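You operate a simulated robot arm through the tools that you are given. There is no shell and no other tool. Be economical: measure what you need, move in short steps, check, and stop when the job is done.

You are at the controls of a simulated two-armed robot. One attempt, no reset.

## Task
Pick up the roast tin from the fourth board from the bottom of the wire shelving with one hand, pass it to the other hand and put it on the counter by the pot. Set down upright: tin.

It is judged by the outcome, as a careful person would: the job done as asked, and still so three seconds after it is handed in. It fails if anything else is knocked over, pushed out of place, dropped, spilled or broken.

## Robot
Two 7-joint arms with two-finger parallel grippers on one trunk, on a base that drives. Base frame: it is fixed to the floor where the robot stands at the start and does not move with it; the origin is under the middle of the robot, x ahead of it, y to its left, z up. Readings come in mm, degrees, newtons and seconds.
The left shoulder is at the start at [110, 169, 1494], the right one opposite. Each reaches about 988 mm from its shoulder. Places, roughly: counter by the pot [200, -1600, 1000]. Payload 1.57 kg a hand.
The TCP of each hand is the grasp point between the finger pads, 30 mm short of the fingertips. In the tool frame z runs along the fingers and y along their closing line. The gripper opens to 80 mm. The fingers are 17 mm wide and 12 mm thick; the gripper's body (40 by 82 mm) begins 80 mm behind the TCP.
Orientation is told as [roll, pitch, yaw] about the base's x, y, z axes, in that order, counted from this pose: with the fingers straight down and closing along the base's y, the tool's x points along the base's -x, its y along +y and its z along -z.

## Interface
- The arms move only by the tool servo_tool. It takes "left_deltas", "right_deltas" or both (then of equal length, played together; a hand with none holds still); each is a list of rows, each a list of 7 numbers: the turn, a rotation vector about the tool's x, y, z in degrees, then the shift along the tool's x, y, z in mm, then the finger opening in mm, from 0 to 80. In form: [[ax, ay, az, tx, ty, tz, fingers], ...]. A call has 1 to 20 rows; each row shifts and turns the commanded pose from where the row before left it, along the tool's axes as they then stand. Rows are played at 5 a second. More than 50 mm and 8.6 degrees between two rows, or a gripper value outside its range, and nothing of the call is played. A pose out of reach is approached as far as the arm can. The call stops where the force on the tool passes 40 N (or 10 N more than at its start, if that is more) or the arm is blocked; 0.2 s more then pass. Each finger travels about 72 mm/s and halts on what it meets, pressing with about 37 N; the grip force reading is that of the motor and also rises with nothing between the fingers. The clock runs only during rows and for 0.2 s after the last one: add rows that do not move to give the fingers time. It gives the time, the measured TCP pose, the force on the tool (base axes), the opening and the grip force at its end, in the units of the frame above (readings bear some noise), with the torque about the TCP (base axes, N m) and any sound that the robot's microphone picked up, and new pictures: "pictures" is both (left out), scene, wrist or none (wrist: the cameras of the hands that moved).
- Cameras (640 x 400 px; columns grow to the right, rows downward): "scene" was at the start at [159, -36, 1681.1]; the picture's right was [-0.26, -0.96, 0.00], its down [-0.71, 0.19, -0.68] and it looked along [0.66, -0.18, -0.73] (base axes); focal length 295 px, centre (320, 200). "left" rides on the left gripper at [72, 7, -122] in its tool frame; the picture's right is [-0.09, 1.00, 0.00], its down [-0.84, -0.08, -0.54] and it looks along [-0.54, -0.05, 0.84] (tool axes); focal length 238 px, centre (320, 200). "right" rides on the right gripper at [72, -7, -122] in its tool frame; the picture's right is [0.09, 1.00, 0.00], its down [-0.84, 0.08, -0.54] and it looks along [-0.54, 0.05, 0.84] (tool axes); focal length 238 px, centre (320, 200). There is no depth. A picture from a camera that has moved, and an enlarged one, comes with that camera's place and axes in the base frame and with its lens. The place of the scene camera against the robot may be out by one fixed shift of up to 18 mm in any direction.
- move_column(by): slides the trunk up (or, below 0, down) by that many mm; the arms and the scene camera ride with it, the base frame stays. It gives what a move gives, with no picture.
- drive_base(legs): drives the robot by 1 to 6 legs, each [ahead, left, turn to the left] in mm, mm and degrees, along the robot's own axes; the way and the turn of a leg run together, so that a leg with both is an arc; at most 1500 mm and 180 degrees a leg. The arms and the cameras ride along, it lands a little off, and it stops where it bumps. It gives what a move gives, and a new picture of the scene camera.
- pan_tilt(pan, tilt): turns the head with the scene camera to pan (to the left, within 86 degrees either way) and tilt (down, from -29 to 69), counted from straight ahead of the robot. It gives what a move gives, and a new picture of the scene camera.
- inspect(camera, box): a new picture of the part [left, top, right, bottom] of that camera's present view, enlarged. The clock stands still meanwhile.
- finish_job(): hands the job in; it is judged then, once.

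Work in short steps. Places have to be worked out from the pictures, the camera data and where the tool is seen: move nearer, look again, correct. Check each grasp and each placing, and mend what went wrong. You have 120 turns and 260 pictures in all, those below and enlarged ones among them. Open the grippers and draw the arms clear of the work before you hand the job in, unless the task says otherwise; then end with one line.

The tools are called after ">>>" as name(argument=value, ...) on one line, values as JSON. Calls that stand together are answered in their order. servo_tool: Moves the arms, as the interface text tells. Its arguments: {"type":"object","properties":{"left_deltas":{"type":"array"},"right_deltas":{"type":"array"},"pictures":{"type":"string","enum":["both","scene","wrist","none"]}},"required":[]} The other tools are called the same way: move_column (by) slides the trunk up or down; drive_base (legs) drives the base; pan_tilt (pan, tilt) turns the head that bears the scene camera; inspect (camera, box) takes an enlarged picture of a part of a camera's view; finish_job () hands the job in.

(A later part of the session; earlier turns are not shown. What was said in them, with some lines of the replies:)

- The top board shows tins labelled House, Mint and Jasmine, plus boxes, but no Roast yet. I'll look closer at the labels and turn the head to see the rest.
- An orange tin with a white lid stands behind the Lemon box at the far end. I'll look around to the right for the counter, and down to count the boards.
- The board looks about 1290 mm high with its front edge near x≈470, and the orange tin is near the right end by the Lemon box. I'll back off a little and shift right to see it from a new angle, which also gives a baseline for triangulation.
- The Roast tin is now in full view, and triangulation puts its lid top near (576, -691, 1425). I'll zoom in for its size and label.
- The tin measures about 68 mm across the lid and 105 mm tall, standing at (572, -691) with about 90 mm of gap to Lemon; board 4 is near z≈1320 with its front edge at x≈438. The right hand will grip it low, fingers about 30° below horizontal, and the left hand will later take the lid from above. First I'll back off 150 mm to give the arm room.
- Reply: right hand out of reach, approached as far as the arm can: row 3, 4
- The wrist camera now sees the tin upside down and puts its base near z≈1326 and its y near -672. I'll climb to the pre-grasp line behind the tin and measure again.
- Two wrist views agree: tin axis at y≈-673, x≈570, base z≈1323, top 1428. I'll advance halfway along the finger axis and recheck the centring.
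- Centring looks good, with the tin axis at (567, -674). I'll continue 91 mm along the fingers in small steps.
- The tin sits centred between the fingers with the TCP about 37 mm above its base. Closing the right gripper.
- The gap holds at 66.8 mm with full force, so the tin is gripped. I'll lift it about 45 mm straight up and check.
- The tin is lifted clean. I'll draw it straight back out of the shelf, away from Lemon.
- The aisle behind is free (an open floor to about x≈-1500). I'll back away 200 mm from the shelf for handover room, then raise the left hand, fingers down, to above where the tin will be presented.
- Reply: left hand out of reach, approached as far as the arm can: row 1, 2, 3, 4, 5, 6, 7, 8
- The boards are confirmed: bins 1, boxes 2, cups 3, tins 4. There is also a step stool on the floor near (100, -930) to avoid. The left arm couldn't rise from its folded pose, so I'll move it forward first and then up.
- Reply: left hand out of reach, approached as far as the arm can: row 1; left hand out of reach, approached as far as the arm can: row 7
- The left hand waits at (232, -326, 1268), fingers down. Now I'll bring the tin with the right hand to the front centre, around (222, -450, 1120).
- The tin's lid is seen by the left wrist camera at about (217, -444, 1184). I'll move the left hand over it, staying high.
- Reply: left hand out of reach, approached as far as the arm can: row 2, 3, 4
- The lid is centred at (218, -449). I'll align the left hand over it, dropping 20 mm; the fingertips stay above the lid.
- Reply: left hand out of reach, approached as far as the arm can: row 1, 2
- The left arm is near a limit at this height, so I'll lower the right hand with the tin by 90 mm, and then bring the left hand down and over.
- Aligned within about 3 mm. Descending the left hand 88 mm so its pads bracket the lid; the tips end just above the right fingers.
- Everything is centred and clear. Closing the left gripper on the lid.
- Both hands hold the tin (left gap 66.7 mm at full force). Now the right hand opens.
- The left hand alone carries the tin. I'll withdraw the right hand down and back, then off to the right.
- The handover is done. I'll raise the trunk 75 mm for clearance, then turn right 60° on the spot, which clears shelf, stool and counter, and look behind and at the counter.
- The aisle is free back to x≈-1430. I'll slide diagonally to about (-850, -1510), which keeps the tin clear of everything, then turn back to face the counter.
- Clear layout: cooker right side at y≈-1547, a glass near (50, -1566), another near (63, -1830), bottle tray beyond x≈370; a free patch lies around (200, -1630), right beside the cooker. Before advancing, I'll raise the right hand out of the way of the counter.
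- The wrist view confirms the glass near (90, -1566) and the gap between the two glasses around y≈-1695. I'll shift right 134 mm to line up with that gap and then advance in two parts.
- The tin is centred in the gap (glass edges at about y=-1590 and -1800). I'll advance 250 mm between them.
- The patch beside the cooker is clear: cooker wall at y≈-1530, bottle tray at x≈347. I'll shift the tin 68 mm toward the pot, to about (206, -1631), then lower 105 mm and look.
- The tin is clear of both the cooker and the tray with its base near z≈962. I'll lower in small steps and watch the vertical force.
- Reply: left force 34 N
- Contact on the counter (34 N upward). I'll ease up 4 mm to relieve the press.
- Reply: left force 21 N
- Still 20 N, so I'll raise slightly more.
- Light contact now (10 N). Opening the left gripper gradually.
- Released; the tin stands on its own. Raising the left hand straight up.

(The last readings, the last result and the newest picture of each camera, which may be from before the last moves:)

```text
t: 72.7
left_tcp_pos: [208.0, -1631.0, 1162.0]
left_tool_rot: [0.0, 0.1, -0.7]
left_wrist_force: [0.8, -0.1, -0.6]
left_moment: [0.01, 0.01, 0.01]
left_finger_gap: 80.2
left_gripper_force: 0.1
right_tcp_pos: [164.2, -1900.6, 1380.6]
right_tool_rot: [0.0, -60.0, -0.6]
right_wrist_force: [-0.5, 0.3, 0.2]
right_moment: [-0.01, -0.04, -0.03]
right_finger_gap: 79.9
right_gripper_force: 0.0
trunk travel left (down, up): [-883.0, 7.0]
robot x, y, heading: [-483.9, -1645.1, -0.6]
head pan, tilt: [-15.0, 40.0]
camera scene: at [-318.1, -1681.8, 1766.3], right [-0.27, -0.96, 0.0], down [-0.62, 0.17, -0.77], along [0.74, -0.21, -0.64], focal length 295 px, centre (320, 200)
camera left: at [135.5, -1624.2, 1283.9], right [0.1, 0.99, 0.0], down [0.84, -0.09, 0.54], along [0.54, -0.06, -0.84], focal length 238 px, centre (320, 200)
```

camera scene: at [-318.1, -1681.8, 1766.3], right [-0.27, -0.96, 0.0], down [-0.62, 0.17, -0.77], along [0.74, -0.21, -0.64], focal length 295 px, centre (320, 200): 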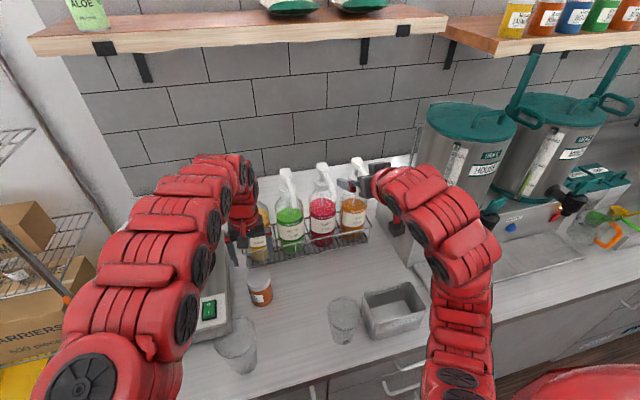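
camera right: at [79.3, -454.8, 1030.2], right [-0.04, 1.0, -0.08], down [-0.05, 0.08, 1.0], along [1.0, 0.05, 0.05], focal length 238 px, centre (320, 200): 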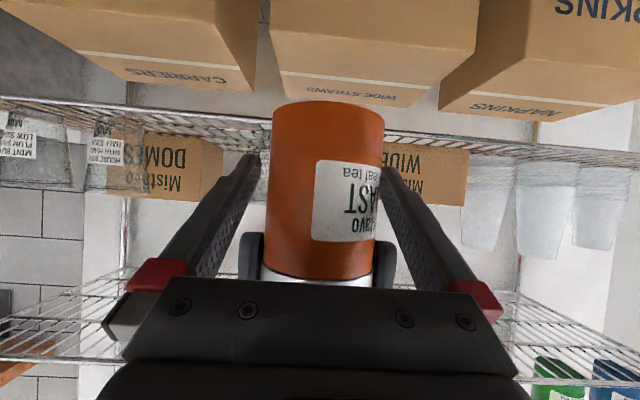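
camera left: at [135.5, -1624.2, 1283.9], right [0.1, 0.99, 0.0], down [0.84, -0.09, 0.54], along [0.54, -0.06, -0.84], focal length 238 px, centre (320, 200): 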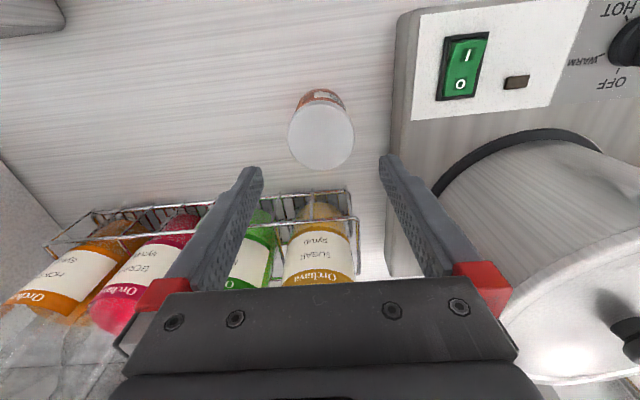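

The tin stands upright beside the pot's cooker. With the fingertips (z≈1132) above the glasses (about 1072), I'll back the robot straight off 350 mm and look once more.

>>> drive_base(legs=[[-350, 0, 0]])

>>> pan_tilt(pan=0, tilt=35)

```text
t: 75.0
left_tcp_pos: [-143.1, -1629.3, 1159.5]
left_tool_rot: [0.0, 0.1, -0.9]
left_wrist_force: [0.7, -0.6, 0.7]
left_moment: [0.02, 0.0, 0.01]
left_finger_gap: 79.6
left_gripper_force: 0.2
right_tcp_pos: [-185.9, -1896.7, 1379.7]
right_tool_rot: [0.0, -60.0, -0.8]
right_wrist_force: [-0.2, -0.6, 0.6]
right_moment: [0.0, -0.02, 0.03]
right_finger_gap: 79.9
right_gripper_force: 0.0
trunk travel left (down, up): [-883.0, 7.0]
robot x, y, heading: [-833.8, -1638.5, -0.8]
head pan, tilt: [-15.0, 40.0]
camera scene: at [-668.0, -1677.8, 1766.0], right [-0.27, -0.96, 0.0], down [-0.62, 0.18, -0.77], along [0.74, -0.21, -0.64], focal length 295 px, centre (320, 200)
```

scene: 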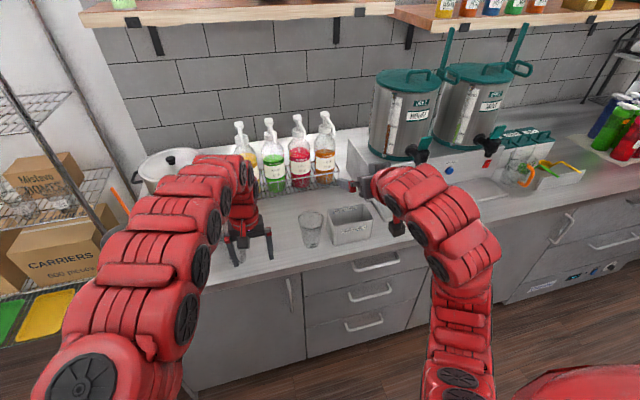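

```text
t: 75.8
left_tcp_pos: [-146.1, -1631.0, 1162.8]
left_tool_rot: [0.1, -0.1, -0.9]
left_wrist_force: [-0.7, -0.5, 0.6]
left_moment: [-0.02, -0.02, 0.0]
left_finger_gap: 80.1
left_gripper_force: 0.0
right_tcp_pos: [-188.7, -1896.5, 1380.4]
right_tool_rot: [-0.1, -60.0, -0.8]
right_wrist_force: [0.0, -0.8, 0.7]
right_moment: [-0.01, 0.0, -0.03]
right_finger_gap: 79.9
right_gripper_force: 0.1
trunk travel left (down, up): [-883.0, 7.0]
robot x, y, heading: [-833.8, -1638.5, -0.6]
head pan, tilt: [0.0, 35.0]
camera scene: at [-664.6, -1655.9, 1773.9], right [-0.02, -1.0, 0.0], down [-0.57, 0.01, -0.82], along [0.82, -0.01, -0.57], focal length 295 px, centre (320, 200)
```

scene: 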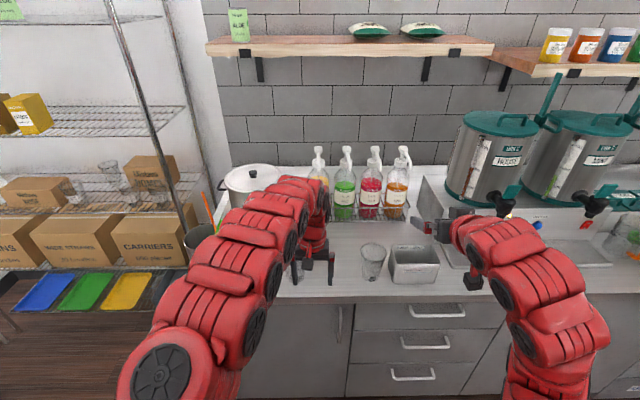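

The arm hides the tin from the head camera, so I'll check with the left wrist camera.

>>> inspect(camera="left", box=[0, 0, 640, 400])

>>> drive_base(legs=[[0, 300, 0]])

```text
1.00 times, centred on (320, 200) of left (not enlarged: the box is as wide or as high as the picture)
camera zoom: at [-216.8, -1621.6, 1283.9], right [0.11, 0.99, 0.0], down [0.84, -0.09, 0.54], along [0.54, -0.06, -0.84], focal length 238 px, centre (320, 200)
```

zoom: 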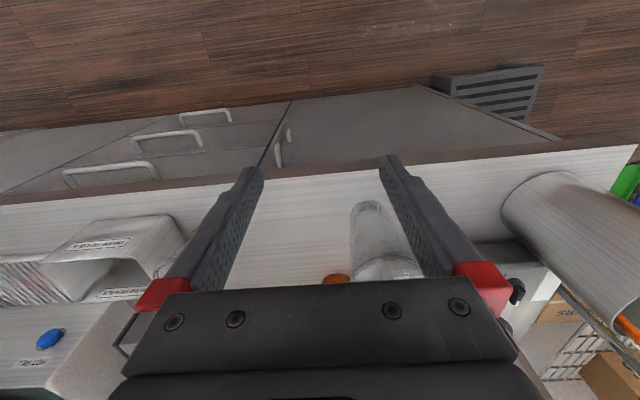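

```text
t: 77.8
left_tcp_pos: [-141.2, -1327.0, 1160.8]
left_tool_rot: [0.1, 0.1, -0.7]
left_wrist_force: [0.2, -0.4, -0.3]
left_moment: [0.02, -0.01, 0.03]
left_finger_gap: 80.0
left_gripper_force: 0.0
right_tcp_pos: [-182.8, -1595.9, 1379.6]
right_tool_rot: [0.2, -59.9, -0.7]
right_wrist_force: [0.7, -0.2, 0.2]
right_moment: [-0.02, -0.02, 0.0]
right_finger_gap: 80.2
right_gripper_force: 0.1
trunk travel left (down, up): [-883.0, 7.0]
robot x, y, heading: [-830.3, -1333.9, -0.6]
head pan, tilt: [0.0, 35.0]
camera scene: at [-659.5, -1356.1, 1773.7], right [-0.01, -1.0, 0.0], down [-0.57, 0.01, -0.82], along [0.82, -0.01, -0.57], focal length 295 px, centre (320, 200)
```

scene: 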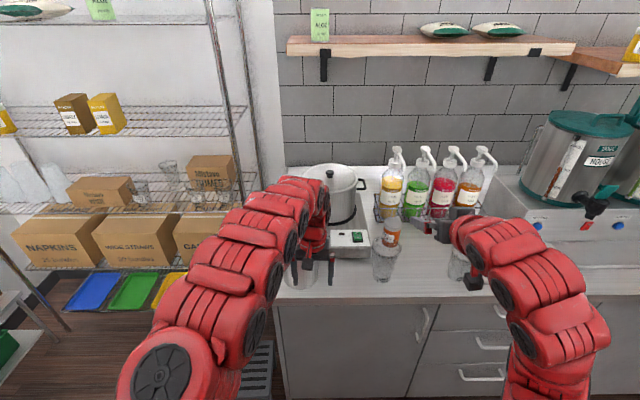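

The tin stands upright at the right of the cooker, next to the pot. The glasses, bottles, utensil cup and shelf items are all where they were, and both grippers are open and clear. Handing in.

>>> finish_job()

```text
The job is handed in.
```

The roast tin was picked off the fourth board with the right hand, passed to the left, and set upright on the counter just right of the pot's cooker; nothing else was seen to move.
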